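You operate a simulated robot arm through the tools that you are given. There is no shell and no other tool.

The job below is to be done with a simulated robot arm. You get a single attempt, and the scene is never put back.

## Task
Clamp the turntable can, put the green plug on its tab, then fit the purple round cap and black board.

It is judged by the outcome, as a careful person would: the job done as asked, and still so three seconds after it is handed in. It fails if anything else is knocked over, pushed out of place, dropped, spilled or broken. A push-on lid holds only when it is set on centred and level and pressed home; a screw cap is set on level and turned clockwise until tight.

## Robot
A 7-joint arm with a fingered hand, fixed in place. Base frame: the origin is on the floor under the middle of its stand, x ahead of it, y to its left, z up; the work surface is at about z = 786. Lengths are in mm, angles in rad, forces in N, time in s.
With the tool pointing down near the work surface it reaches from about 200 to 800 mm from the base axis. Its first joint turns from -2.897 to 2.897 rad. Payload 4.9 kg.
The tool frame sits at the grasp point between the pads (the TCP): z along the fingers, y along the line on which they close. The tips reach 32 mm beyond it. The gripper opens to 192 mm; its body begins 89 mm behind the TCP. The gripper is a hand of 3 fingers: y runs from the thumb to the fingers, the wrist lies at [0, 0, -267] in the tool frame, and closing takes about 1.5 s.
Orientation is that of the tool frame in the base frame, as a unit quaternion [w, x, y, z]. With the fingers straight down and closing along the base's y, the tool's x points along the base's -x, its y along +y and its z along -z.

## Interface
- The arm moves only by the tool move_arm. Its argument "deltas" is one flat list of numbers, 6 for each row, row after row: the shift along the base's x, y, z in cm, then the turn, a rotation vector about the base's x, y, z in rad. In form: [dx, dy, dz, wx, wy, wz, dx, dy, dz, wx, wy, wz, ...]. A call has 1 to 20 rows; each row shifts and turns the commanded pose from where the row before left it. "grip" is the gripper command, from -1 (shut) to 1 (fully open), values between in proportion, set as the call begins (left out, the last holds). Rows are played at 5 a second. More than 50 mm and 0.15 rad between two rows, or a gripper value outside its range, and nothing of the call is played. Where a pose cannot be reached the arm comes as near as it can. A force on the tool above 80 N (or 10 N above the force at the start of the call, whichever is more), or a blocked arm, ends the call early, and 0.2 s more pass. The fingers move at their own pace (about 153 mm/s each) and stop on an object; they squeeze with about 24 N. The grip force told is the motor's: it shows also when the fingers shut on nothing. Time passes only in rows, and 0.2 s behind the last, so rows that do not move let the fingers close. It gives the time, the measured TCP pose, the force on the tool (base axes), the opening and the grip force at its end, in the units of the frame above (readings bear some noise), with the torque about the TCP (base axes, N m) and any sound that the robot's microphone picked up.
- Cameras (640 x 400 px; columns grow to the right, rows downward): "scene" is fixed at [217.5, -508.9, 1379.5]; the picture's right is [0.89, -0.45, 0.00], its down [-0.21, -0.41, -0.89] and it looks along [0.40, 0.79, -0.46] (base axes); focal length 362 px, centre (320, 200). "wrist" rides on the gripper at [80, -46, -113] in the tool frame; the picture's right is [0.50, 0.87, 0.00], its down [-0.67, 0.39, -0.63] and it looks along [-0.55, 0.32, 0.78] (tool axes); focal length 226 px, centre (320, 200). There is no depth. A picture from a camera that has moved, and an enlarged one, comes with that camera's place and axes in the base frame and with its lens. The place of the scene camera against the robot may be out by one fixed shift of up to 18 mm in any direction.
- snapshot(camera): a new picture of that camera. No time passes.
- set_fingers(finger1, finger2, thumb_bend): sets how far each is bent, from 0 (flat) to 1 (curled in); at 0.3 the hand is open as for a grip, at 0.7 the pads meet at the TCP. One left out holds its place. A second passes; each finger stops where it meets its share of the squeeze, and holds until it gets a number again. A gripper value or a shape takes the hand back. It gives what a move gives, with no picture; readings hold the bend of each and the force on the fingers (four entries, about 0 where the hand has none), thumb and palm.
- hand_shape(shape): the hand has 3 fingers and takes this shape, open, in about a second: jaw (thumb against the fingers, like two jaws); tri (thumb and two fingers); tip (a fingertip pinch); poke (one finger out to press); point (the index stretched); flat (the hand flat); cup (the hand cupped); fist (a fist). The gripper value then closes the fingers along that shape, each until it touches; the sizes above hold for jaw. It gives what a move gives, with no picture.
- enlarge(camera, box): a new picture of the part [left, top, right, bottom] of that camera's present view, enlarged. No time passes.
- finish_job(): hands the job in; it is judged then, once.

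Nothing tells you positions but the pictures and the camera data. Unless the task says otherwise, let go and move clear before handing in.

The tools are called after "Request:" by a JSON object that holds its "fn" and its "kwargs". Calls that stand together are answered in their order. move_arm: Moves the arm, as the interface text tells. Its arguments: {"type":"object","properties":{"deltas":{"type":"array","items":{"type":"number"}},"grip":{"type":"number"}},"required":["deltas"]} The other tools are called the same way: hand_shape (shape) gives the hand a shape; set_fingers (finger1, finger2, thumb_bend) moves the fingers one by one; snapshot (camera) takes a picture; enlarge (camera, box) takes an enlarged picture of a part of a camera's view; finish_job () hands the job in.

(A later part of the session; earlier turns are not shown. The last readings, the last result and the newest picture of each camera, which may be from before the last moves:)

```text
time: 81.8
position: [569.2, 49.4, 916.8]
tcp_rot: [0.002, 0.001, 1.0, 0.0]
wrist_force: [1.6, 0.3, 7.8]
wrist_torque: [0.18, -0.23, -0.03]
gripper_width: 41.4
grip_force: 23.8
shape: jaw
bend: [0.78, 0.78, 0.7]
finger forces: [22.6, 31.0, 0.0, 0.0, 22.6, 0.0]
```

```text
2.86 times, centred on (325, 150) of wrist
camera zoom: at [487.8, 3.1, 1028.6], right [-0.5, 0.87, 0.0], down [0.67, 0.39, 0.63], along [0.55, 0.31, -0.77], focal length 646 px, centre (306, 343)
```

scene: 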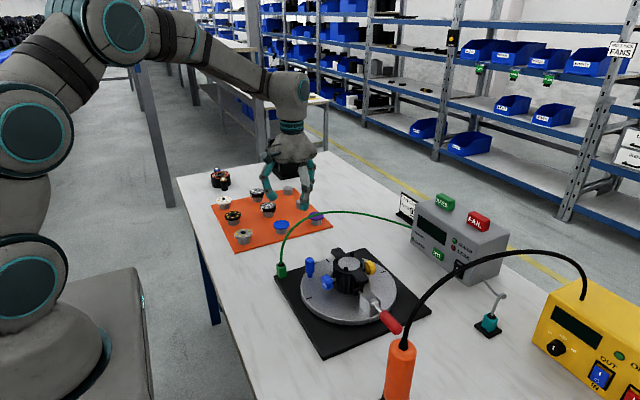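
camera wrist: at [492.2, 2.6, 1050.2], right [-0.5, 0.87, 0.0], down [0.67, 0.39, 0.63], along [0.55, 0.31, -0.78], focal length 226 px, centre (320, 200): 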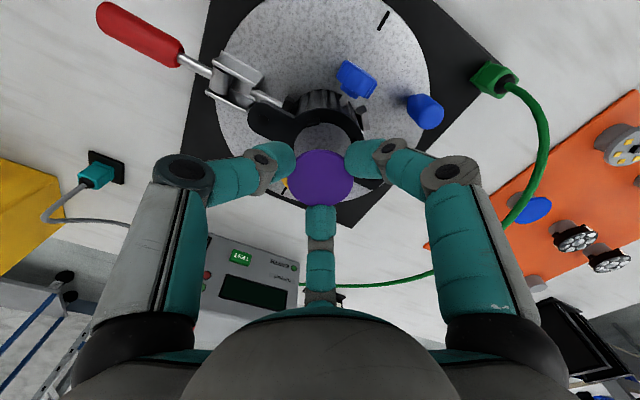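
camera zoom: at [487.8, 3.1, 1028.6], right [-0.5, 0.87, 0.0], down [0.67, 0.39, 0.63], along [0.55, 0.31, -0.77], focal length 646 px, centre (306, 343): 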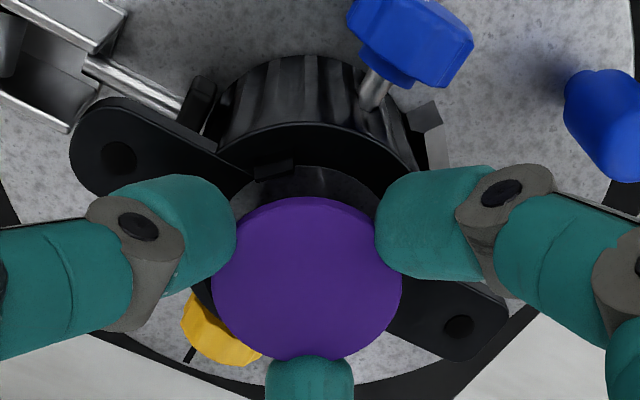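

Light contact of a fingertip on a clip tells me I'm at clip height. I'll rise a hair, nudge centre, and open just slightly so the cap drops inside the clips within the finger cage.

Request:
{"fn": "move_arm", "kwargs": {"deltas": [0.05, 0, 0.15, 0, 0, 0, 0, 0, 0, 0, 0, 0]}}

Request:
{"fn": "move_arm", "kwargs": {"deltas": [0, 0, 0, 0, 0, 0, 0, 0, 0, 0, 0, 0, 0, 0, 0, 0, 0, 0], "grip": -0.5}}

Request:
{"fn": "enlarge", "kwargs": {"camera": "scene", "box": [325, 225, 385, 285]}}

Request:
{"fn": "enlarge", "kwargs": {"camera": "wrist", "box": [260, 80, 390, 220]}}

```text
time: 82.4
position: [568.6, 49.9, 917.3]
tcp_rot: [-0.001, 0.0, 1.0, -0.001]
wrist_force: [1.2, 0.3, 7.1]
wrist_torque: [0.19, -0.22, 0.0]
gripper_width: 41.5
grip_force: 23.6
shape: jaw
bend: [0.78, 0.78, 0.7]
finger forces: [22.1, 30.5, 0.0, 0.0, 22.6, 0.1]
```

```text
time: 83.2
position: [567.4, 49.2, 916.9]
tcp_rot: [-0.001, 0.002, 1.0, -0.001]
wrist_force: [-0.8, -1.0, 4.0]
wrist_torque: [0.1, -0.1, 0.02]
gripper_width: 48.2
grip_force: 0.1
shape: jaw
bend: [0.78, 0.79, 0.7]
finger forces: [0.0, 4.8, 0.0, 0.0, 0.3, 0.0]
```

```text
6.67 times, centred on (355, 255) of scene
camera zoom: at [217.5, -508.9, 1379.5], right [0.89, -0.45, 0.0], down [-0.21, -0.41, -0.89], along [0.4, 0.79, -0.46], focal length 2411 px, centre (87, -167)
```

zoom: 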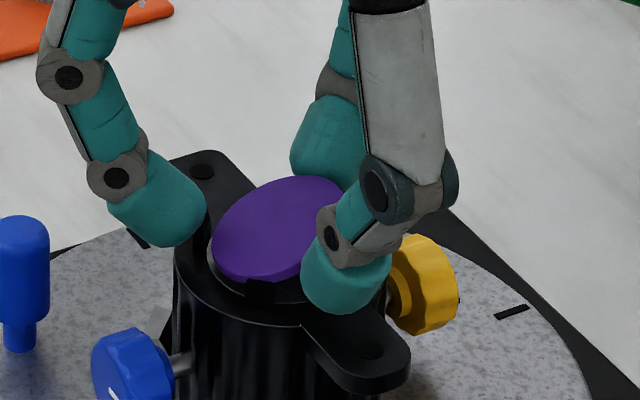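

```text
2.86 times, centred on (325, 150) of wrist
camera zoom: at [487.7, 3.1, 1028.4], right [-0.5, 0.87, 0.0], down [0.67, 0.39, 0.63], along [0.55, 0.31, -0.78], focal length 646 px, centre (306, 343)
```

zoom: 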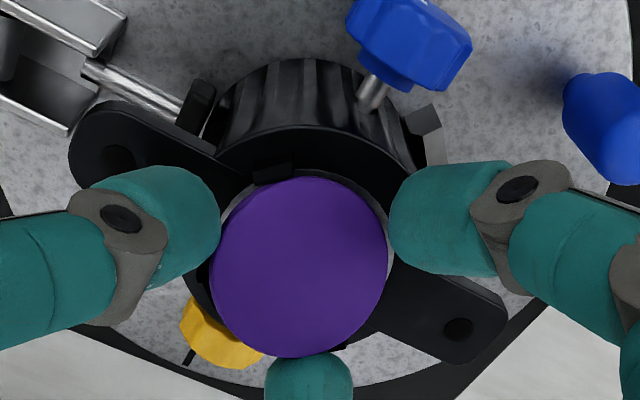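

The cap has dropped in on one side but is still propped near the far finger. I'll raise slightly and open a bit more to let it settle.

Request:
{"fn": "move_arm", "kwargs": {"deltas": [0, 0, 0.1, 0, 0, 0, 0, 0, 0, 0, 0, 0, 0, 0, 0, 0, 0, 0], "grip": -0.42}}

Request:
{"fn": "enlarge", "kwargs": {"camera": "scene", "box": [325, 225, 385, 285]}}

Request:
{"fn": "enlarge", "kwargs": {"camera": "wrist", "box": [260, 80, 390, 220]}}

```text
time: 84.0
position: [568.2, 48.5, 917.0]
tcp_rot: [0.0, 0.0, 1.0, -0.001]
wrist_force: [0.2, -0.3, -0.1]
wrist_torque: [0.02, -0.02, 0.0]
gripper_width: 55.2
grip_force: 0.1
shape: jaw
bend: [0.48, 0.48, 0.7]
finger forces: [0.0, 0.1, 0.0, 0.0, 0.0, 0.1]
```

```text
6.67 times, centred on (355, 255) of scene
camera zoom: at [217.5, -508.9, 1379.5], right [0.89, -0.45, 0.0], down [-0.21, -0.41, -0.89], along [0.4, 0.79, -0.46], focal length 2411 px, centre (87, -167)
```

zoom: 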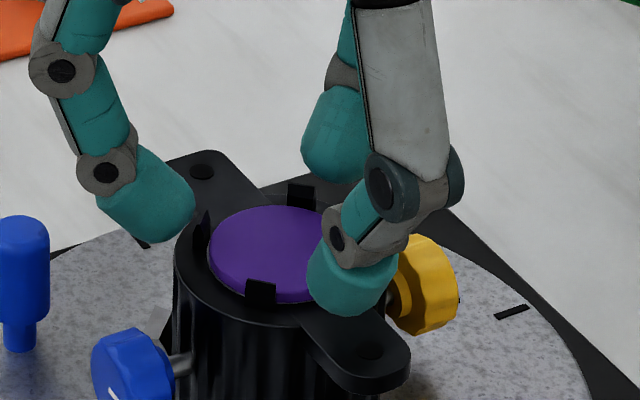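

```text
2.86 times, centred on (325, 150) of wrist
camera zoom: at [487.6, 2.9, 1030.0], right [-0.5, 0.87, 0.0], down [0.67, 0.39, 0.63], along [0.55, 0.31, -0.78], focal length 646 px, centre (306, 343)
```

zoom: 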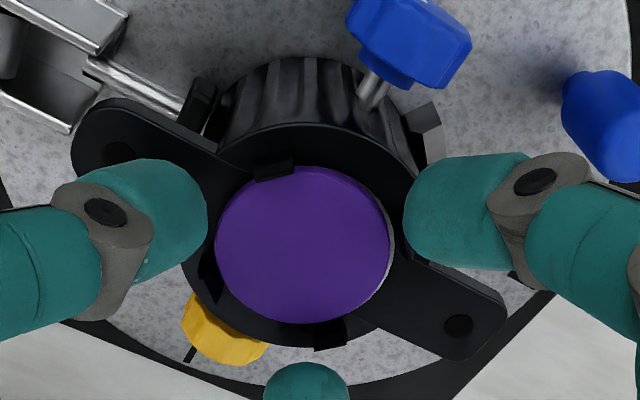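

The cap is lying flat inside all four clips. Now I'll rise, close the fingers and press it home at the centre.

Request:
{"fn": "move_arm", "kwargs": {"deltas": [0, 0, 1.5, 0, 0, 0, 0, 0, 2, 0, 0, 0, 0, 0, 0, 0, 0, 0]}}

Request:
{"fn": "move_arm", "kwargs": {"deltas": [0.17, 0.1, 0, 0, 0, 0, 0, 0, 0, 0, 0, 0, 0, 0, 0, 0, 0, 0, 0, 0, 0, 0, 0, 0, 0, 0, -1.5, 0, 0, 0, 0, 0, -1.5, 0, 0, 0, 0, 0, -0.7, 0, 0, 0], "grip": -1}}

Request:
{"fn": "enlarge", "kwargs": {"camera": "wrist", "box": [260, 80, 390, 220]}}

Request:
{"fn": "enlarge", "kwargs": {"camera": "scene", "box": [325, 225, 385, 285]}}

```text
time: 84.8
position: [568.5, 48.9, 954.6]
tcp_rot: [0.0, 0.001, 1.0, -0.001]
wrist_force: [-0.1, -0.1, -0.8]
wrist_torque: [-0.05, -0.05, -0.01]
gripper_width: 55.4
grip_force: 0.1
shape: jaw
bend: [0.48, 0.48, 0.7]
finger forces: [0.1, 0.0, 0.0, 0.0, 0.0, 0.0]
```

```text
time: 86.4
position: [571.2, 49.4, 915.9]
tcp_rot: [0.0, 0.001, 1.0, 0.0]
wrist_force: [-0.5, -0.1, -0.3]
wrist_torque: [-0.02, 0.0, 0.04]
gripper_width: 0.0
grip_force: 24.0
shape: jaw
bend: [0.7, 0.7, 0.7]
finger forces: [0.0, 0.0, 0.1, 0.0, 0.1, 0.1]
```

```text
2.86 times, centred on (325, 150) of wrist
camera zoom: at [490.8, 3.6, 1028.5], right [-0.5, 0.87, 0.0], down [0.67, 0.39, 0.63], along [0.55, 0.31, -0.78], focal length 646 px, centre (306, 343)
```

zoom: 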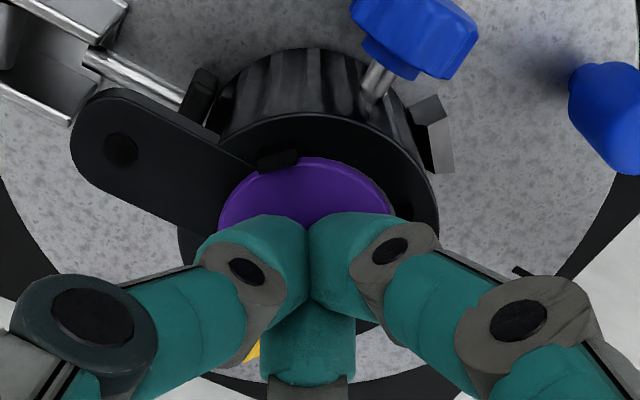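

```text
6.67 times, centred on (355, 255) of scene
camera zoom: at [217.5, -508.9, 1379.5], right [0.89, -0.45, 0.0], down [-0.21, -0.41, -0.89], along [0.4, 0.79, -0.46], focal length 2411 px, centre (87, -167)
```

zoom: 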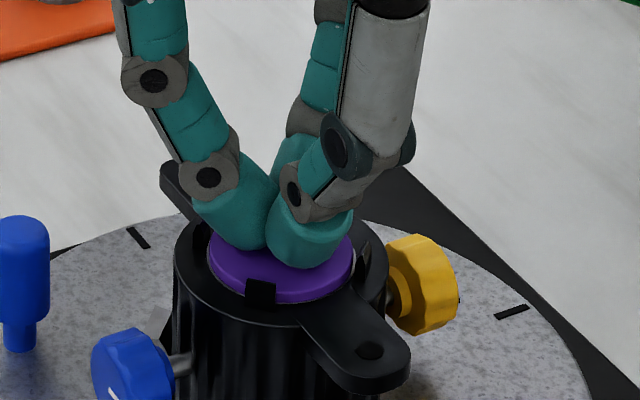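

Fingertips are centred just above the cap. Pressing gently.

Request:
{"fn": "move_arm", "kwargs": {"deltas": [0, 0, -0.3, 0, 0, 0, 0, 0, -0.3, 0, 0, 0, 0, 0, 0, 0, 0, 0]}}

Request:
{"fn": "move_arm", "kwargs": {"deltas": [0, 0, -0.2, 0, 0, 0, 0, 0, 0, 0, 0, 0]}}

```text
time: 87.2
position: [572.5, 50.0, 914.3]
tcp_rot: [0.004, 0.0, 1.0, 0.0]
wrist_force: [-15.8, 3.5, 44.8]
wrist_torque: [0.14, 0.79, -0.03]
gripper_width: 0.1
grip_force: 23.9
shape: jaw
bend: [0.7, 0.7, 0.7]
finger forces: [62.7, 0.0, 0.0, 0.0, 0.0, 0.0]
```

```text
time: 87.8
position: [572.5, 49.6, 914.7]
tcp_rot: [0.006, 0.001, 1.0, 0.0]
wrist_force: [-23.6, 1.2, 71.6]
wrist_torque: [0.04, 1.08, -0.03]
gripper_width: 0.0
grip_force: 23.9
shape: jaw
bend: [0.7, 0.7, 0.7]
finger forces: [70.3, 0.0, 0.0, 0.0, 0.1, 0.0]
```

Firmly pressed (70 N). Lifting off to check.

Request:
{"fn": "move_arm", "kwargs": {"deltas": [0, 0, 0.5, 0, 0, 0, 0, 0, 2, 0, 0, 0, 0, 0, 3, 0, 0, 0, 0, 3, 3, 0, 0, 0]}}

Request:
{"fn": "enlarge", "kwargs": {"camera": "scene", "box": [325, 225, 385, 285]}}

Request:
{"fn": "enlarge", "kwargs": {"camera": "scene", "box": [265, 215, 425, 335]}}

```text
time: 88.8
position: [568.7, 81.4, 993.5]
tcp_rot: [-0.001, 0.0, 1.0, -0.001]
wrist_force: [-0.6, -0.5, -1.0]
wrist_torque: [0.01, -0.02, -0.01]
gripper_width: 0.0
grip_force: 24.6
shape: jaw
bend: [0.7, 0.7, 0.7]
finger forces: [0.0, 0.0, 0.0, 0.0, 0.0, 0.0]
```

```text
6.67 times, centred on (355, 255) of scene
camera zoom: at [217.5, -508.9, 1379.5], right [0.89, -0.45, 0.0], down [-0.21, -0.41, -0.89], along [0.4, 0.79, -0.46], focal length 2411 px, centre (87, -167)
```

zoom: 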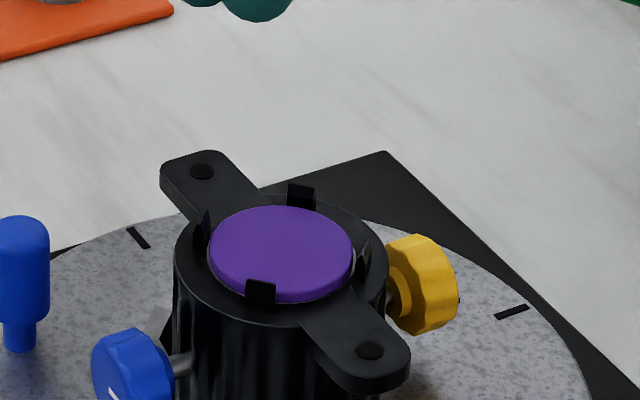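

```text
3.33 times, centred on (345, 275) of scene
camera zoom: at [217.5, -508.9, 1379.5], right [0.89, -0.45, 0.0], down [-0.21, -0.41, -0.89], along [0.4, 0.79, -0.46], focal length 1205 px, centre (237, -50)
```

zoom: 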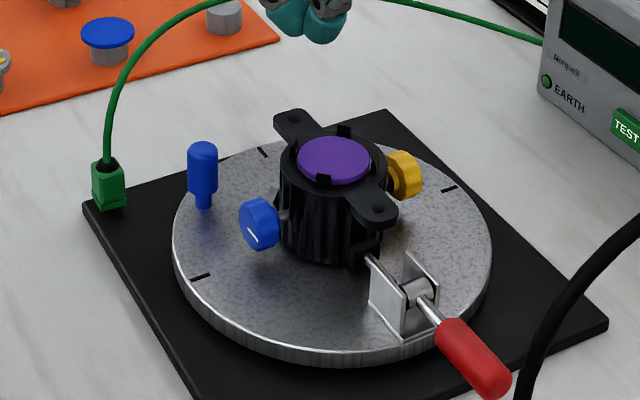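

The purple cap is centred, level and home. Next, the black board at about (413, 485).

Request:
{"fn": "move_arm", "kwargs": {"deltas": [-2.2, 3.8, 0, 0, 0, 0, -2.2, 3.8, 0, 0, 0, 0, -2.2, 3.8, 0, 0, 0, 0, -2.2, 3.8, 0, 0, 0, 0, -2.2, 3.8, 0, 0, 0, 0, -2.2, 3.8, -0.5, 0, 0, 0, -2.2, 3.8, -0.5, 0, 0, 0, -2.2, 3.8, -1, 0, 0, 0, -2.2, 3.8, -1, 0, 0, 0, 0, 0, 0, 0, 0, 0], "grip": -0.15}}

Request:
{"fn": "snapshot", "kwargs": {"camera": "wrist"}}

```text
time: 91.0
position: [374.5, 420.8, 962.6]
tcp_rot: [0.0, 0.001, 1.0, 0.0]
wrist_force: [-0.6, 0.2, -0.2]
wrist_torque: [0.04, 0.03, -0.03]
gripper_width: 81.4
grip_force: 0.1
shape: jaw
bend: [0.4, 0.4, 0.7]
finger forces: [0.1, 0.1, 0.1, 0.0, 0.0, 0.0]
```

```text
taken
camera wrist: at [294.4, 373.6, 1075.1], right [-0.5, 0.87, 0.0], down [0.67, 0.39, 0.63], along [0.55, 0.31, -0.78], focal length 226 px, centre (320, 200)
```

wrist: 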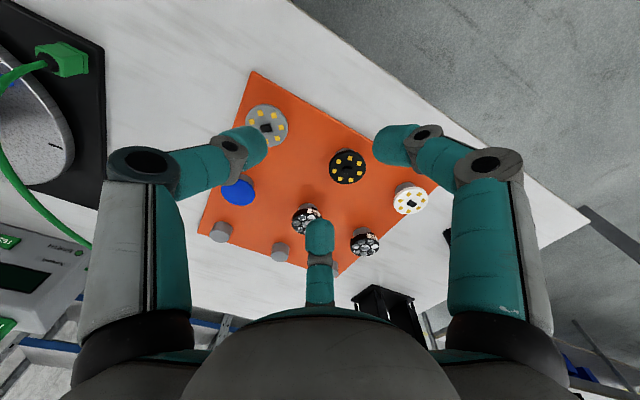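

Request:
{"fn": "enlarge", "kwargs": {"camera": "wrist", "box": [315, 135, 385, 195]}}

Request:
{"fn": "enlarge", "kwargs": {"camera": "scene", "box": [215, 200, 255, 235]}}

```text
6.67 times, centred on (350, 165) of wrist
camera zoom: at [294.4, 373.6, 1075.1], right [-0.5, 0.87, 0.0], down [0.67, 0.39, 0.63], along [0.55, 0.31, -0.78], focal length 1507 px, centre (120, 433)
```

zoom: 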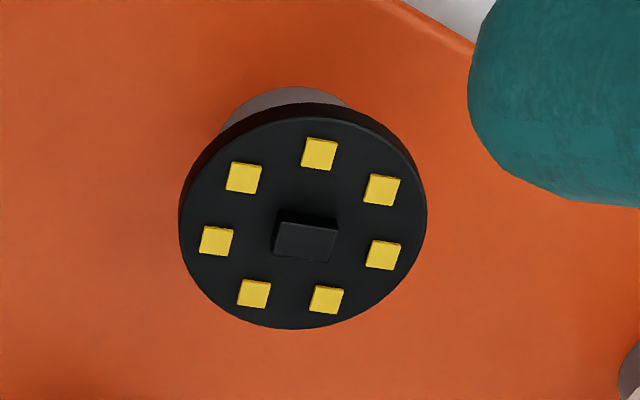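

```text
11.43 times, centred on (235, 218) of scene
camera zoom: at [217.5, -508.9, 1379.5], right [0.89, -0.45, 0.0], down [-0.21, -0.41, -0.89], along [0.4, 0.79, -0.46], focal length 4133 px, centre (1291, 0)
```

zoom: 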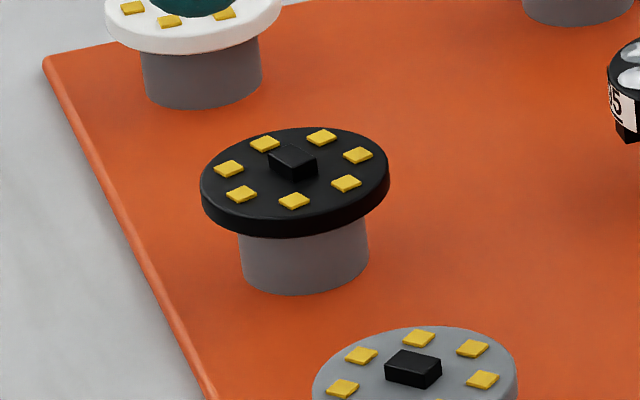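

The board is a 50 mm disc centred near (414.8, 485.3). Moving above it.

Request:
{"fn": "move_arm", "kwargs": {"deltas": [1.4, 2.2, -2.7, 0, 0, 0, 1.3, 2.1, -2.7, 0, 0, 0, 1.3, 2.1, -2.7, 0, 0, 0, 0, 0, 0, 0, 0, 0]}}

Request:
{"fn": "enlarge", "kwargs": {"camera": "wrist", "box": [260, 90, 380, 190]}}

```text
time: 92.0
position: [410.2, 488.8, 882.1]
tcp_rot: [0.001, 0.002, 1.0, -0.001]
wrist_force: [-0.1, 0.4, 0.6]
wrist_torque: [-0.02, 0.0, 0.02]
gripper_width: 81.3
grip_force: 0.1
shape: jaw
bend: [0.4, 0.4, 0.7]
finger forces: [0.0, 0.0, 0.0, 0.0, 0.0, 0.0]
```

```text
4.00 times, centred on (320, 140) of wrist
camera zoom: at [330.4, 442.5, 994.5], right [-0.5, 0.87, 0.0], down [0.67, 0.39, 0.63], along [0.55, 0.31, -0.78], focal length 904 px, centre (320, 440)
```

zoom: 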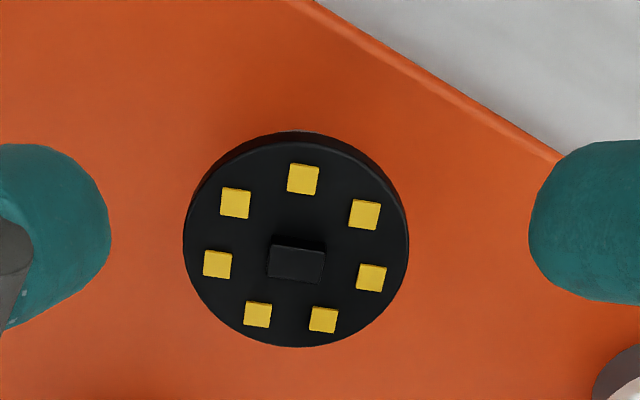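

Request:
{"fn": "move_arm", "kwargs": {"deltas": [0.45, -0.38, -1.7, 0, 0, 0, 0, 0, -1.5, 0, 0, 0, 0, 0, -1.4, 0, 0, 0, 0, 0, 0, 0, 0, 0]}}

Request:
{"fn": "enlarge", "kwargs": {"camera": "wrist", "box": [250, 90, 390, 230]}}

```text
time: 93.0
position: [416.1, 482.6, 837.3]
tcp_rot: [0.0, 0.0, 1.0, -0.001]
wrist_force: [0.4, -0.1, 0.3]
wrist_torque: [0.01, 0.0, 0.01]
gripper_width: 81.5
grip_force: 0.1
shape: jaw
bend: [0.4, 0.4, 0.7]
finger forces: [0.1, 0.1, 0.0, 0.2, 0.0, 0.0]
```

```text
2.86 times, centred on (320, 160) of wrist
camera zoom: at [335.7, 436.6, 949.5], right [-0.5, 0.87, 0.0], down [0.67, 0.39, 0.63], along [0.55, 0.31, -0.78], focal length 646 px, centre (320, 314)
```

zoom: 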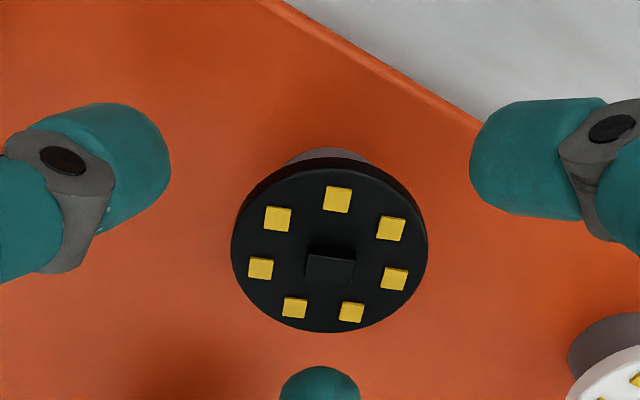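

Request:
{"fn": "move_arm", "kwargs": {"deltas": [-0.1, 0.2, -0.1, 0, 0, 0, 0, 0, 0, 0, 0, 0]}}

Request:
{"fn": "move_arm", "kwargs": {"deltas": [0, 0, 0, 0, 0, 0, 0, 0, 0, 0, 0, 0, 0, 0, 0, 0, 0, 0, 0, 0, 0, 0, 0, 0, 0, 0, 0, 0, 0, 0], "grip": -1}}

Request:
{"fn": "enlarge", "kwargs": {"camera": "wrist", "box": [250, 90, 390, 230]}}

Request:
{"fn": "enlarge", "kwargs": {"camera": "scene", "box": [205, 170, 285, 240]}}

```text
time: 93.6
position: [415.5, 484.4, 836.1]
tcp_rot: [-0.001, 0.001, 1.0, -0.001]
wrist_force: [0.1, 0.3, 0.1]
wrist_torque: [0.01, 0.0, 0.0]
gripper_width: 81.2
grip_force: 0.0
shape: jaw
bend: [0.4, 0.4, 0.7]
finger forces: [0.0, 0.1, 0.0, 0.1, 0.0, 0.1]
```

```text
time: 94.8
position: [414.9, 485.3, 835.0]
tcp_rot: [0.0, 0.0, 1.0, -0.001]
wrist_force: [0.0, -0.3, -0.2]
wrist_torque: [-0.02, -0.03, 0.02]
gripper_width: 43.6
grip_force: 23.8
shape: jaw
bend: [0.78, 0.78, 0.7]
finger forces: [21.6, 21.3, 0.0, 0.1, 21.4, 0.1]
```

```text
2.86 times, centred on (320, 160) of wrist
camera zoom: at [334.9, 438.6, 947.8], right [-0.5, 0.87, 0.0], down [0.67, 0.39, 0.63], along [0.55, 0.31, -0.78], focal length 646 px, centre (320, 314)
```

zoom: 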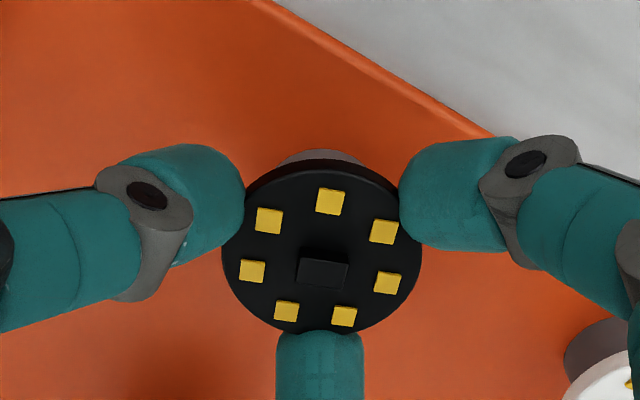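

```text
5.71 times, centred on (245, 205) of scene
camera zoom: at [217.5, -508.9, 1379.5], right [0.89, -0.45, 0.0], down [-0.21, -0.41, -0.89], along [0.4, 0.79, -0.46], focal length 2066 px, centre (749, 171)
```

zoom: 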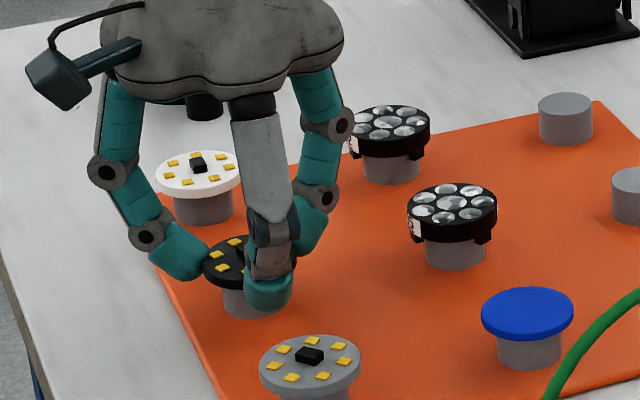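

Even grip on the board. Lifting and carrying toward the can.

Request:
{"fn": "move_arm", "kwargs": {"deltas": [0, 0, 0.8, 0, 0, 0, 0, 0, 2, 0, 0, 0, 0, 0, 3, 0, 0, 0, 0, 0, 3, 0, 0, 0, 0, 0, 0, 0, 0, 0]}}

Request:
{"fn": "enlarge", "kwargs": {"camera": "wrist", "box": [250, 90, 390, 230]}}

Request:
{"fn": "enlarge", "kwargs": {"camera": "scene", "box": [205, 150, 285, 220]}}

```text
time: 96.0
position: [415.9, 484.6, 924.4]
tcp_rot: [0.0, 0.001, 1.0, 0.0]
wrist_force: [-0.7, -0.1, -0.6]
wrist_torque: [0.01, 0.0, 0.0]
gripper_width: 43.6
grip_force: 24.3
shape: jaw
bend: [0.78, 0.78, 0.7]
finger forces: [21.4, 21.3, 0.0, 0.1, 21.4, 0.0]
```

```text
2.86 times, centred on (320, 160) of wrist
camera zoom: at [335.7, 438.9, 1036.0], right [-0.5, 0.87, 0.0], down [0.67, 0.39, 0.63], along [0.55, 0.31, -0.78], focal length 646 px, centre (320, 314)
```

zoom: 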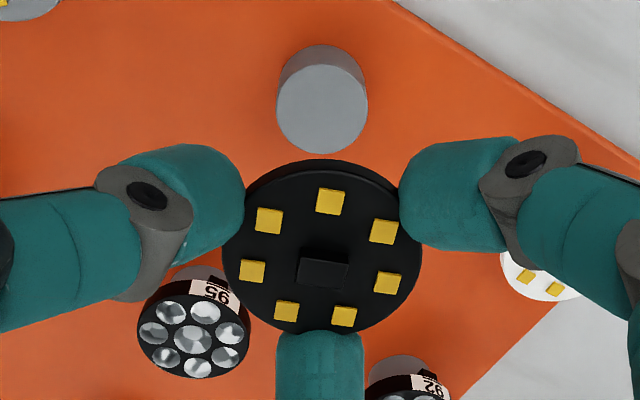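

```text
5.71 times, centred on (245, 185) of scene
camera zoom: at [217.5, -508.9, 1379.5], right [0.89, -0.45, 0.0], down [-0.21, -0.41, -0.89], along [0.4, 0.79, -0.46], focal length 2066 px, centre (749, 286)
```

zoom: 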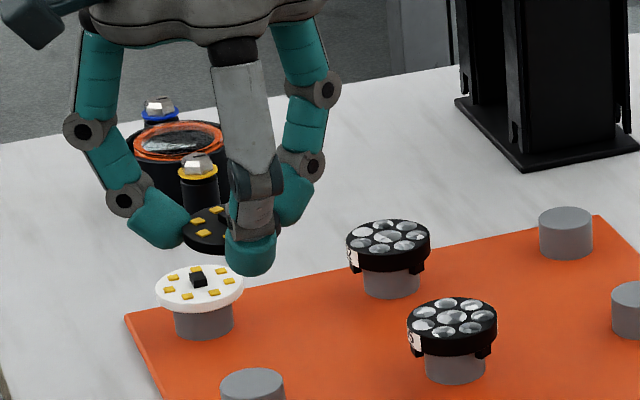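

Lens plates read 95 and 92, but the task asks only for the cap and board. Carrying the board to above the can.

Request:
{"fn": "move_arm", "kwargs": {"deltas": [1.55, -4.35, 1, 0, 0, 0, 1.55, -4.35, 1, 0, 0, 0, 1.55, -4.35, 1, 0, 0, 0, 1.55, -4.35, 0.5, 0, 0, 0, 1.55, -4.35, 0, 0, 0, 0, 1.55, -4.35, 0, 0, 0, 0, 1.55, -4.35, 0, 0, 0, 0, 1.55, -4.35, 0, 0, 0, 0, 1.55, -4.35, 0, 0, 0, 0, 1.5, -4.3, 0, 0, 0, 0, 0, 0, -2, 0, 0, 0, 0, 0, 0, 0, 0, 0]}}

Request:
{"fn": "enlarge", "kwargs": {"camera": "wrist", "box": [260, 80, 390, 220]}}

Request:
{"fn": "enlarge", "kwargs": {"camera": "scene", "box": [325, 215, 385, 275]}}

```text
time: 98.6
position: [571.9, 50.7, 937.0]
tcp_rot: [0.0, 0.001, 1.0, -0.002]
wrist_force: [0.5, 0.5, -0.6]
wrist_torque: [0.02, -0.01, -0.03]
gripper_width: 43.6
grip_force: 23.7
shape: jaw
bend: [0.78, 0.78, 0.7]
finger forces: [21.5, 21.2, 0.1, 0.0, 21.6, 0.0]
```

```text
2.86 times, centred on (325, 150) of wrist
camera zoom: at [491.5, 5.3, 1049.3], right [-0.5, 0.87, 0.0], down [0.67, 0.39, 0.63], along [0.55, 0.31, -0.78], focal length 646 px, centre (306, 343)
```

zoom: 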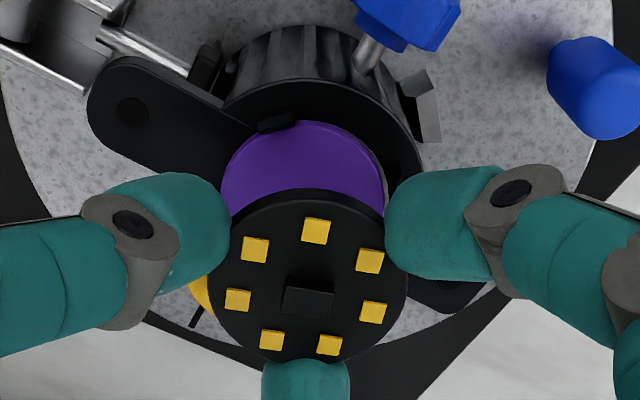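

```text
6.67 times, centred on (355, 245) of scene
camera zoom: at [217.5, -508.9, 1379.5], right [0.89, -0.45, 0.0], down [-0.21, -0.41, -0.89], along [0.4, 0.79, -0.46], focal length 2411 px, centre (87, -100)
```

zoom: 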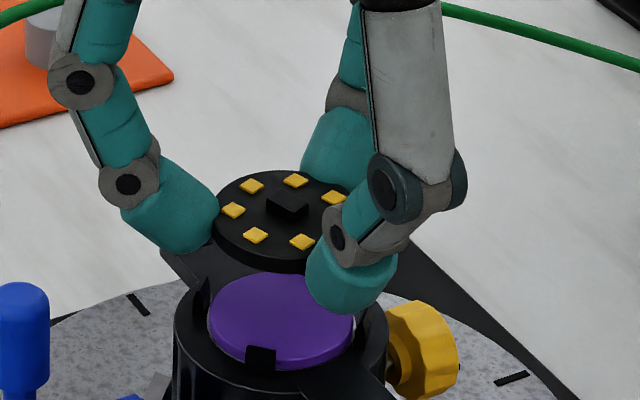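

Camera pose readings are the steadier reference: the board axis is at about (571.4, 51.5) versus the can at (570.4, 49.9). Correcting and lowering.

Request:
{"fn": "move_arm", "kwargs": {"deltas": [-0.1, -0.16, -0.7, 0, 0, 0, 0, 0, -0.7, 0, 0, 0, 0, 0, 0, 0, 0, 0]}}

Request:
{"fn": "enlarge", "kwargs": {"camera": "wrist", "box": [260, 80, 390, 220]}}

Request:
{"fn": "enlarge", "kwargs": {"camera": "scene", "box": [325, 220, 385, 280]}}

```text
time: 99.4
position: [568.9, 47.9, 923.6]
tcp_rot: [0.0, 0.001, 1.0, 0.0]
wrist_force: [0.3, 0.0, 0.0]
wrist_torque: [0.03, -0.01, 0.03]
gripper_width: 43.8
grip_force: 23.6
shape: jaw
bend: [0.78, 0.78, 0.7]
finger forces: [21.5, 21.2, 0.1, 0.1, 21.6, 0.0]
```

```text
2.86 times, centred on (325, 150) of wrist
camera zoom: at [488.8, 1.9, 1035.6], right [-0.5, 0.87, 0.0], down [0.67, 0.39, 0.63], along [0.55, 0.31, -0.78], focal length 646 px, centre (306, 343)
```

zoom: 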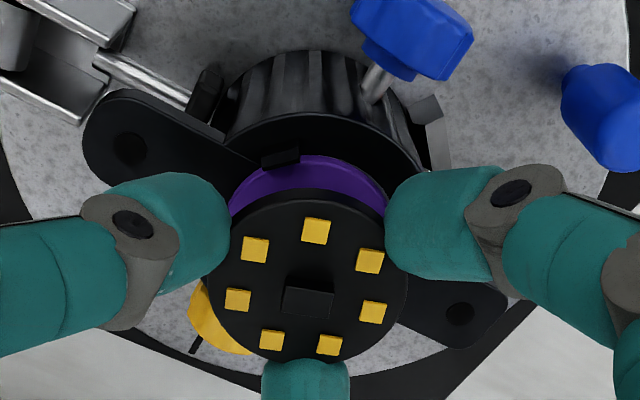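

```text
6.67 times, centred on (355, 250) of scene
camera zoom: at [217.5, -508.9, 1379.5], right [0.89, -0.45, 0.0], down [-0.21, -0.41, -0.89], along [0.4, 0.79, -0.46], focal length 2411 px, centre (87, -133)
```

zoom: 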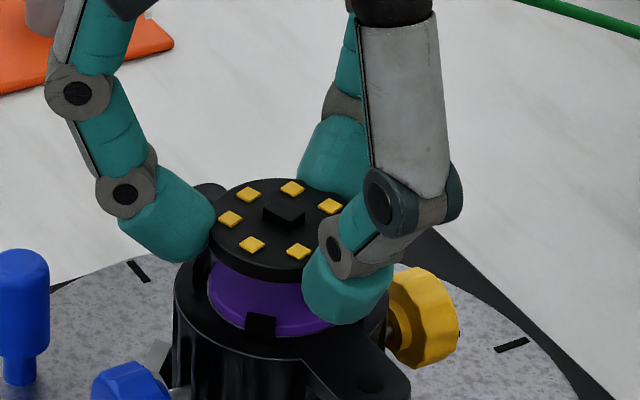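

Request:
{"fn": "move_arm", "kwargs": {"deltas": [0, 0, 0, 0, 0, 0, 0, 0, 0, 0, 0, 0]}}

Request:
{"fn": "enlarge", "kwargs": {"camera": "wrist", "box": [260, 80, 390, 220]}}

```text
time: 100.0
position: [569.4, 47.6, 922.6]
tcp_rot: [0.0, 0.001, 1.0, -0.002]
wrist_force: [0.4, -0.6, -0.6]
wrist_torque: [-0.03, -0.01, -0.01]
gripper_width: 43.5
grip_force: 24.1
shape: jaw
bend: [0.78, 0.78, 0.7]
finger forces: [21.5, 21.3, 0.1, 0.0, 21.6, 0.1]
```

```text
2.86 times, centred on (325, 150) of wrist
camera zoom: at [488.8, 1.9, 1035.7], right [-0.5, 0.87, 0.0], down [0.67, 0.39, 0.63], along [0.55, 0.31, -0.78], focal length 646 px, centre (306, 343)
```

zoom: 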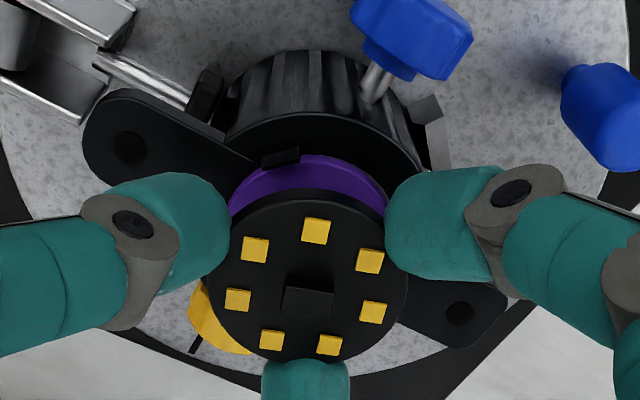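

To double-check centring along the other axis, I'll rotate the hand −90° (the board is round) and view from the other side.

Request:
{"fn": "move_arm", "kwargs": {"deltas": [0.11, 0.19, 0.4, 0, 0, -0.1428, 0, 0, 0, 0, 0, -0.1428, 0, 0, 0, 0, 0, -0.1428, 0, 0, 0, 0, 0, -0.1428, 0, 0, 0, 0, 0, -0.1428, 0, 0, 0, 0, 0, -0.1428, 0, 0, 0, 0, 0, -0.1428, 0, 0, 0, 0, 0, -0.1428, 0, 0, 0, 0, 0, -0.1428, 0, 0, 0, 0, 0, -0.1428, 0, 0, 0, 0, 0, -0.1428, 0, 0, 0, 0, 0, 0, 0, 0, 0, 0, 0, 0]}}

Request:
{"fn": "enlarge", "kwargs": {"camera": "wrist", "box": [260, 80, 390, 220]}}

Request:
{"fn": "enlarge", "kwargs": {"camera": "scene", "box": [325, 220, 385, 280]}}

```text
time: 102.8
position: [571.2, 50.0, 928.7]
tcp_rot: [-0.001, 0.708, 0.706, -0.001]
wrist_force: [0.7, -0.3, 0.3]
wrist_torque: [0.0, 0.0, -0.01]
gripper_width: 43.6
grip_force: 23.7
shape: jaw
bend: [0.78, 0.78, 0.7]
finger forces: [21.6, 21.3, 0.0, 0.1, 21.7, 0.0]
```

```text
2.86 times, centred on (325, 150) of wrist
camera zoom: at [524.3, 128.4, 1041.0], right [0.87, 0.5, 0.0], down [0.39, -0.67, 0.63], along [0.31, -0.55, -0.78], focal length 646 px, centre (306, 343)
```

zoom: 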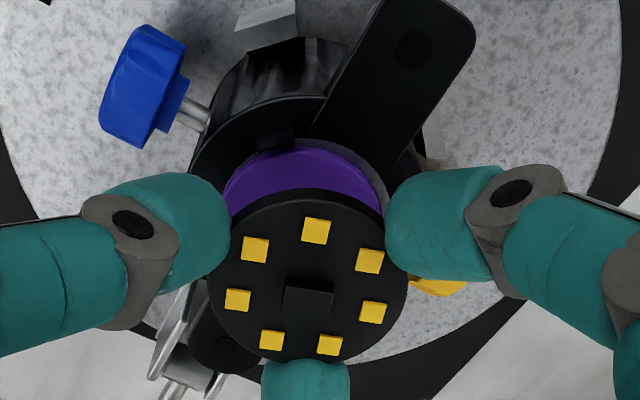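

```text
6.67 times, centred on (355, 250) of scene
camera zoom: at [217.5, -508.9, 1379.5], right [0.89, -0.45, 0.0], down [-0.21, -0.41, -0.89], along [0.4, 0.79, -0.46], focal length 2411 px, centre (87, -133)
```

zoom: 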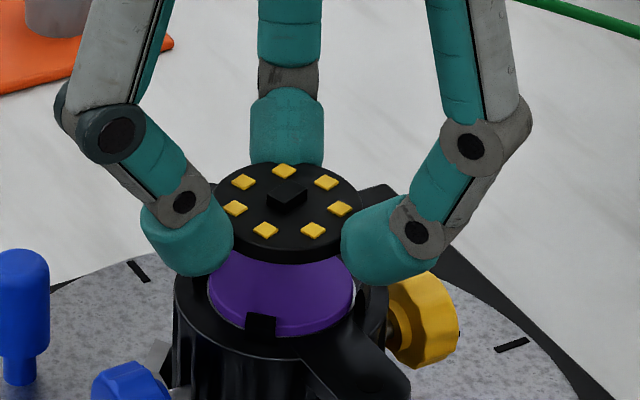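

Request:
{"fn": "move_arm", "kwargs": {"deltas": [-0.065, 0.145, -0.4, 0, 0, 0, 0, 0, -0.4, 0, 0, 0, 0, 0, 0, 0, 0, 0, 0, 0, 0, 0, 0, 0]}}

Request:
{"fn": "enlarge", "kwargs": {"camera": "wrist", "box": [260, 80, 390, 220]}}

Request:
{"fn": "enlarge", "kwargs": {"camera": "scene", "box": [325, 220, 385, 280]}}

```text
time: 103.8
position: [569.6, 50.8, 919.4]
tcp_rot: [-0.001, 0.708, 0.707, 0.0]
wrist_force: [-0.7, 0.0, 1.1]
wrist_torque: [0.02, 0.02, 0.02]
gripper_width: 43.6
grip_force: 24.0
shape: jaw
bend: [0.78, 0.78, 0.7]
finger forces: [21.6, 21.2, 0.0, 0.0, 21.6, 0.0]
```

```text
2.86 times, centred on (325, 150) of wrist
camera zoom: at [523.4, 129.8, 1032.0], right [0.87, 0.5, 0.0], down [0.39, -0.67, 0.63], along [0.31, -0.55, -0.78], focal length 646 px, centre (306, 343)
```

zoom: 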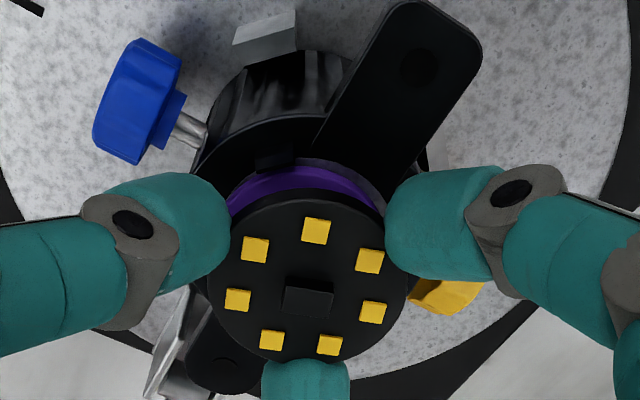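

```text
6.67 times, centred on (355, 250) of scene
camera zoom: at [217.5, -508.9, 1379.5], right [0.89, -0.45, 0.0], down [-0.21, -0.41, -0.89], along [0.4, 0.79, -0.46], focal length 2411 px, centre (87, -133)
```

zoom: 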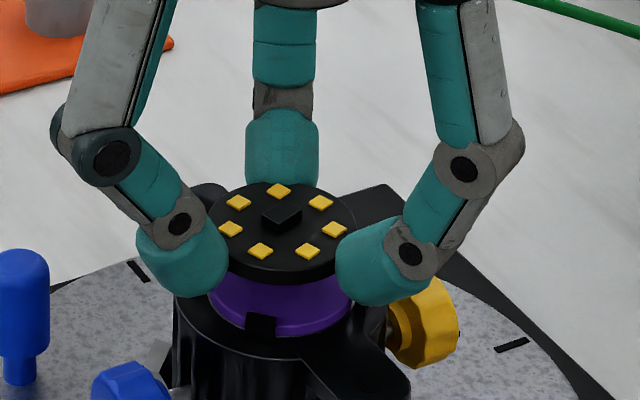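

Both views now agree on centring within a few tenths. Lowering to just touch the clips.

Request:
{"fn": "move_arm", "kwargs": {"deltas": [0, 0, -0.2, 0, 0, 0, 0, 0, 0, 0, 0, 0]}}

Request:
{"fn": "move_arm", "kwargs": {"deltas": [0, 0, -0.1, 0, 0, 0, 0, 0, 0, 0, 0, 0]}}

Request:
{"fn": "enlarge", "kwargs": {"camera": "wrist", "box": [260, 80, 390, 220]}}

```text
time: 104.4
position: [570.1, 51.4, 917.4]
tcp_rot: [-0.001, 0.708, 0.706, -0.001]
wrist_force: [0.7, 0.0, -1.0]
wrist_torque: [0.02, 0.0, -0.02]
gripper_width: 43.6
grip_force: 24.0
shape: jaw
bend: [0.78, 0.78, 0.7]
finger forces: [21.6, 21.2, 0.1, 0.0, 21.6, 0.0]
```

```text
time: 105.0
position: [570.3, 50.3, 916.0]
tcp_rot: [-0.001, 0.707, 0.707, -0.001]
wrist_force: [-0.1, -0.1, -0.5]
wrist_torque: [-0.01, -0.02, 0.02]
gripper_width: 43.7
grip_force: 24.6
shape: jaw
bend: [0.78, 0.78, 0.7]
finger forces: [21.6, 21.8, 0.0, 0.1, 21.5, 0.0]
```

```text
2.86 times, centred on (325, 150) of wrist
camera zoom: at [523.6, 130.1, 1029.5], right [0.87, 0.5, 0.0], down [0.39, -0.67, 0.63], along [0.31, -0.55, -0.78], focal length 646 px, centre (306, 343)
```

zoom: 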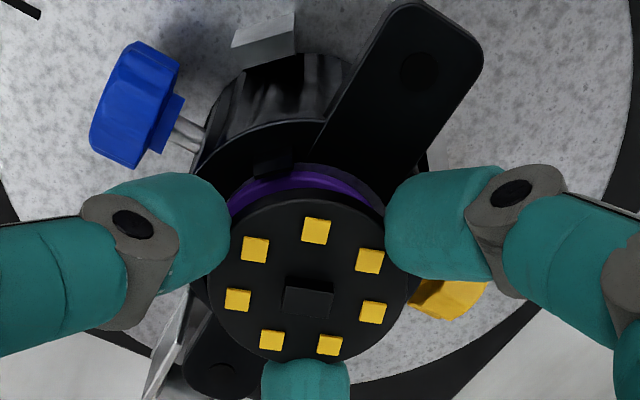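

Request:
{"fn": "move_arm", "kwargs": {"deltas": [0.02, -0.01, -0.1, 0, 0, 0, 0, 0, 0, 0, 0, 0]}}

Request:
{"fn": "move_arm", "kwargs": {"deltas": [0, 0, -0.1, 0, 0, 0, 0, 0, 0, 0, 0, 0]}}

Request:
{"fn": "enlarge", "kwargs": {"camera": "scene", "box": [335, 235, 375, 275]}}

```text
time: 105.6
position: [569.9, 50.0, 915.8]
tcp_rot: [0.0, 0.708, 0.706, 0.0]
wrist_force: [0.6, -0.4, 3.9]
wrist_torque: [-0.14, -0.07, 0.0]
gripper_width: 44.1
grip_force: 23.8
shape: jaw
bend: [0.78, 0.78, 0.7]
finger forces: [21.9, 27.4, 0.0, 0.1, 22.4, 0.0]
```

```text
time: 106.2
position: [570.0, 51.1, 916.0]
tcp_rot: [0.0, 0.708, 0.707, 0.0]
wrist_force: [0.4, -3.7, 10.7]
wrist_torque: [-0.34, -0.21, -0.06]
gripper_width: 44.2
grip_force: 23.9
shape: jaw
bend: [0.78, 0.78, 0.7]
finger forces: [22.0, 36.3, 0.0, 0.0, 23.2, 0.0]
```

```text
10.00 times, centred on (355, 255) of scene
camera zoom: at [217.5, -508.9, 1379.5], right [0.89, -0.45, 0.0], down [-0.21, -0.41, -0.89], along [0.4, 0.79, -0.46], focal length 3616 px, centre (-30, -350)
```

zoom: 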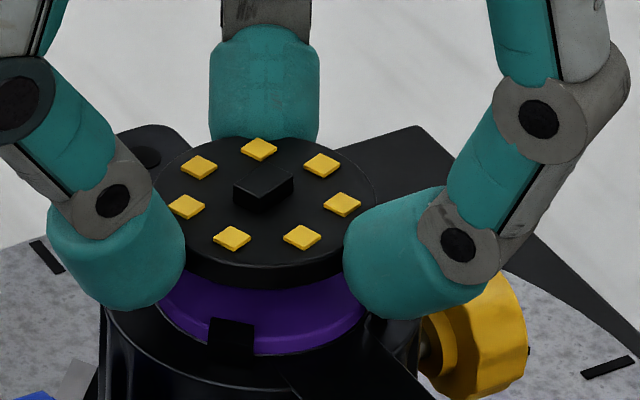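

Touching a clip lightly. Rising a hair, then opening slightly to release the board in the cage.

Request:
{"fn": "move_arm", "kwargs": {"deltas": [0, 0, 0.25, 0, 0, 0, 0, 0, 0, 0, 0, 0]}}

Request:
{"fn": "enlarge", "kwargs": {"camera": "wrist", "box": [260, 80, 390, 220]}}

```text
time: 106.8
position: [568.7, 51.1, 916.8]
tcp_rot: [-0.001, 0.708, 0.707, -0.002]
wrist_force: [-0.3, -0.2, 0.3]
wrist_torque: [0.01, -0.01, -0.01]
gripper_width: 44.6
grip_force: 23.6
shape: jaw
bend: [0.78, 0.78, 0.7]
finger forces: [22.7, 23.4, 0.0, 0.0, 22.8, 0.0]
```

```text
2.86 times, centred on (325, 150) of wrist
camera zoom: at [523.0, 130.4, 1029.2], right [0.87, 0.5, 0.0], down [0.39, -0.67, 0.63], along [0.31, -0.55, -0.78], focal length 646 px, centre (306, 343)
```

zoom: 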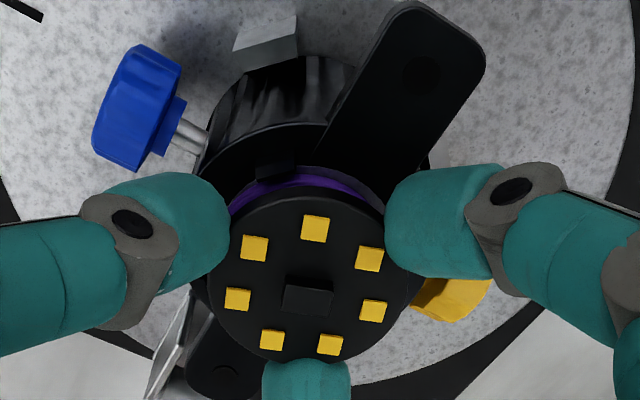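

Request:
{"fn": "move_arm", "kwargs": {"deltas": [0.05, -0.04, 0, 0, 0, 0, 0, 0, 0, 0, 0, 0]}}

Request:
{"fn": "move_arm", "kwargs": {"deltas": [0, 0, 0, 0, 0, 0, 0, 0, 0, 0, 0, 0, 0, 0, 0, 0, 0, 0], "grip": -0.47}}

Request:
{"fn": "enlarge", "kwargs": {"camera": "wrist", "box": [260, 80, 390, 220]}}

Request:
{"fn": "enlarge", "kwargs": {"camera": "scene", "box": [335, 235, 375, 275]}}

```text
time: 107.4
position: [570.4, 51.1, 916.7]
tcp_rot: [-0.001, 0.708, 0.707, 0.0]
wrist_force: [-0.4, -0.2, -0.7]
wrist_torque: [0.0, 0.02, -0.03]
gripper_width: 44.2
grip_force: 24.3
shape: jaw
bend: [0.78, 0.78, 0.7]
finger forces: [22.7, 23.4, 0.0, 0.0, 22.8, 0.0]
```

```text
time: 108.2
position: [570.5, 51.2, 917.3]
tcp_rot: [-0.001, 0.707, 0.707, 0.0]
wrist_force: [0.1, -0.5, 0.5]
wrist_torque: [0.0, 0.04, -0.02]
gripper_width: 50.1
grip_force: 0.1
shape: jaw
bend: [0.78, 0.78, 0.7]
finger forces: [0.0, 0.0, 0.1, 0.0, 0.0, 0.0]
```

```text
2.86 times, centred on (325, 150) of wrist
camera zoom: at [524.1, 129.8, 1029.5], right [0.87, 0.5, 0.0], down [0.39, -0.67, 0.63], along [0.31, -0.55, -0.78], focal length 646 px, centre (306, 343)
```

zoom: 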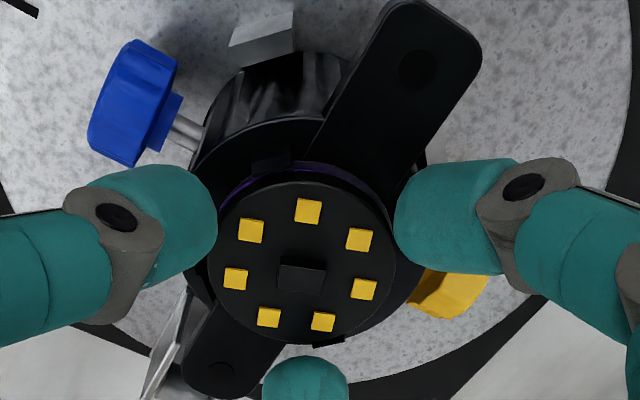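

```text
10.00 times, centred on (355, 255) of scene
camera zoom: at [217.5, -508.9, 1379.5], right [0.89, -0.45, 0.0], down [-0.21, -0.41, -0.89], along [0.4, 0.79, -0.46], focal length 3616 px, centre (-30, -350)
```

zoom: 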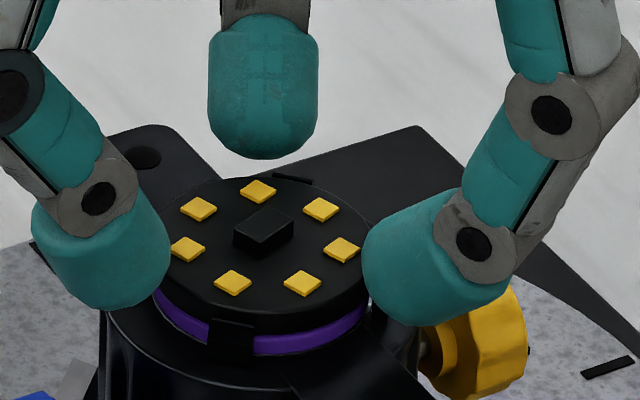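

The board dropped level between the clips, on the cap. I'll raise, set the fingers nearly closed (to straddle the centre connector), and press it home.

Request:
{"fn": "move_arm", "kwargs": {"deltas": [0, 0, 0.3, 0, 0, 0, 0, 0, 1.5, 0, 0, 0, 0, 0, 2, 0, 0, 0, 0, 0, 0, 0, 0, 0], "grip": -0.4}}

Request:
{"fn": "enlarge", "kwargs": {"camera": "scene", "box": [335, 235, 375, 275]}}

Request:
{"fn": "enlarge", "kwargs": {"camera": "wrist", "box": [260, 80, 390, 220]}}

```text
time: 109.2
position: [568.7, 50.4, 955.5]
tcp_rot: [-0.001, 0.708, 0.707, -0.001]
wrist_force: [-0.2, 0.0, 0.5]
wrist_torque: [0.0, -0.01, -0.01]
gripper_width: 57.0
grip_force: 0.0
shape: jaw
bend: [0.48, 0.48, 0.7]
finger forces: [0.0, 0.1, 0.1, 0.1, 0.0, 0.1]
```

```text
10.00 times, centred on (355, 255) of scene
camera zoom: at [217.5, -508.9, 1379.5], right [0.89, -0.45, 0.0], down [-0.21, -0.41, -0.89], along [0.4, 0.79, -0.46], focal length 3616 px, centre (-30, -350)
```

zoom: 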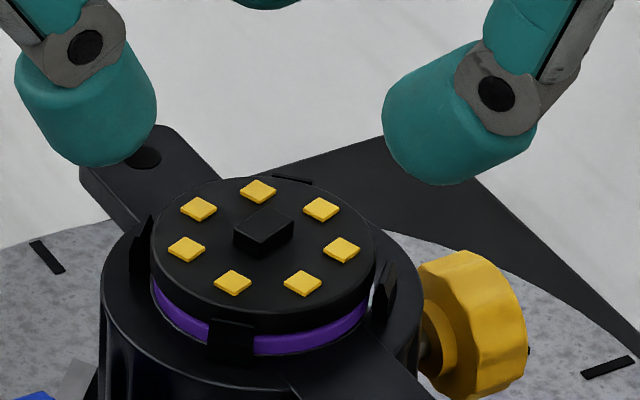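

```text
2.86 times, centred on (325, 150) of wrist
camera zoom: at [523.4, 130.2, 1068.2], right [0.87, 0.5, 0.0], down [0.39, -0.67, 0.63], along [0.31, -0.55, -0.78], focal length 646 px, centre (306, 343)
```

zoom: 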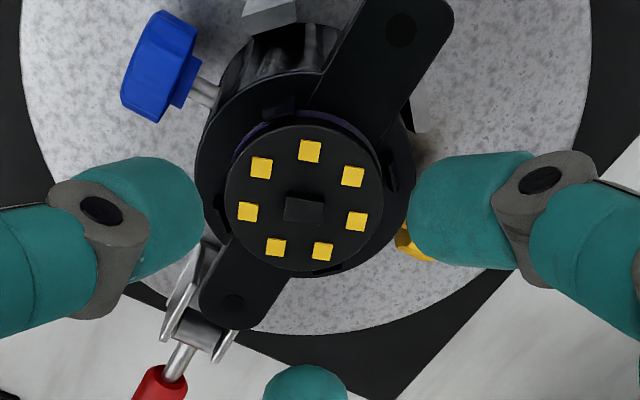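

The board sits level inside all four clips. Now pressing it home.

Request:
{"fn": "move_arm", "kwargs": {"deltas": [0.02, 0, 0, 0, 0, 0, 0, 0, 0, 0, 0, 0, 0, 0, 0, 0, 0, 0, 0, 0, -1.5, 0, 0, 0, 0, 0, -1.3, 0, 0, 0, 0, 0, 0, 0, 0, 0], "grip": -0.93}}

Request:
{"fn": "enlarge", "kwargs": {"camera": "scene", "box": [335, 225, 375, 275]}}

Request:
{"fn": "enlarge", "kwargs": {"camera": "wrist", "box": [260, 80, 390, 220]}}

```text
time: 110.6
position: [571.1, 51.6, 927.5]
tcp_rot: [0.0, 0.708, 0.706, -0.001]
wrist_force: [0.3, 0.9, 0.1]
wrist_torque: [0.0, 0.01, 0.0]
gripper_width: 6.9
grip_force: 0.0
shape: jaw
bend: [0.72, 0.72, 0.7]
finger forces: [0.0, 0.1, 0.0, 0.0, 0.1, 0.0]
```

```text
8.00 times, centred on (355, 250) of scene
camera zoom: at [217.5, -508.9, 1379.5], right [0.89, -0.45, 0.0], down [-0.21, -0.41, -0.89], along [0.4, 0.79, -0.46], focal length 2893 px, centre (40, -200)
```

zoom: 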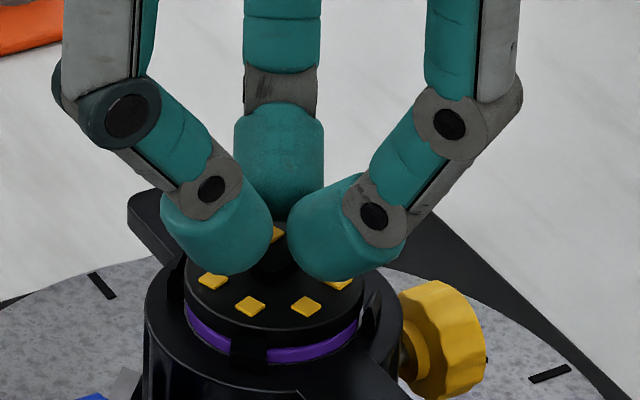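

```text
2.86 times, centred on (325, 150) of wrist
camera zoom: at [524.7, 129.9, 1040.0], right [0.87, 0.5, 0.0], down [0.39, -0.67, 0.63], along [0.31, -0.55, -0.78], focal length 646 px, centre (306, 343)
```

zoom: 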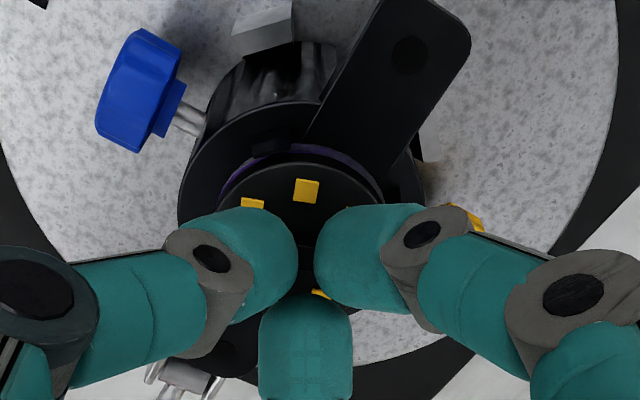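

Request:
{"fn": "move_arm", "kwargs": {"deltas": [0, 0, -0.3, 0, 0, 0, 0, 0, -0.2, 0, 0, 0, 0, 0, 0, 0, 0, 0]}}

Request:
{"fn": "move_arm", "kwargs": {"deltas": [0, 0, -0.2, 0, 0, 0, 0, 0, 0, 0, 0, 0]}}

```text
time: 111.4
position: [570.1, 50.4, 921.6]
tcp_rot: [0.0, 0.708, 0.707, 0.0]
wrist_force: [-0.3, 0.3, 0.9]
wrist_torque: [0.01, -0.01, -0.02]
gripper_width: 6.9
grip_force: 0.0
shape: jaw
bend: [0.72, 0.72, 0.7]
finger forces: [0.0, 0.0, 0.0, 0.0, 0.0, 0.0]
```

```text
time: 112.0
position: [569.2, 51.5, 919.8]
tcp_rot: [-0.001, 0.708, 0.706, -0.001]
wrist_force: [-0.4, -0.3, 0.5]
wrist_torque: [-0.02, -0.01, 0.0]
gripper_width: 6.8
grip_force: 0.0
shape: jaw
bend: [0.72, 0.72, 0.7]
finger forces: [0.0, 0.1, 0.0, 0.1, 0.3, 0.0]
```

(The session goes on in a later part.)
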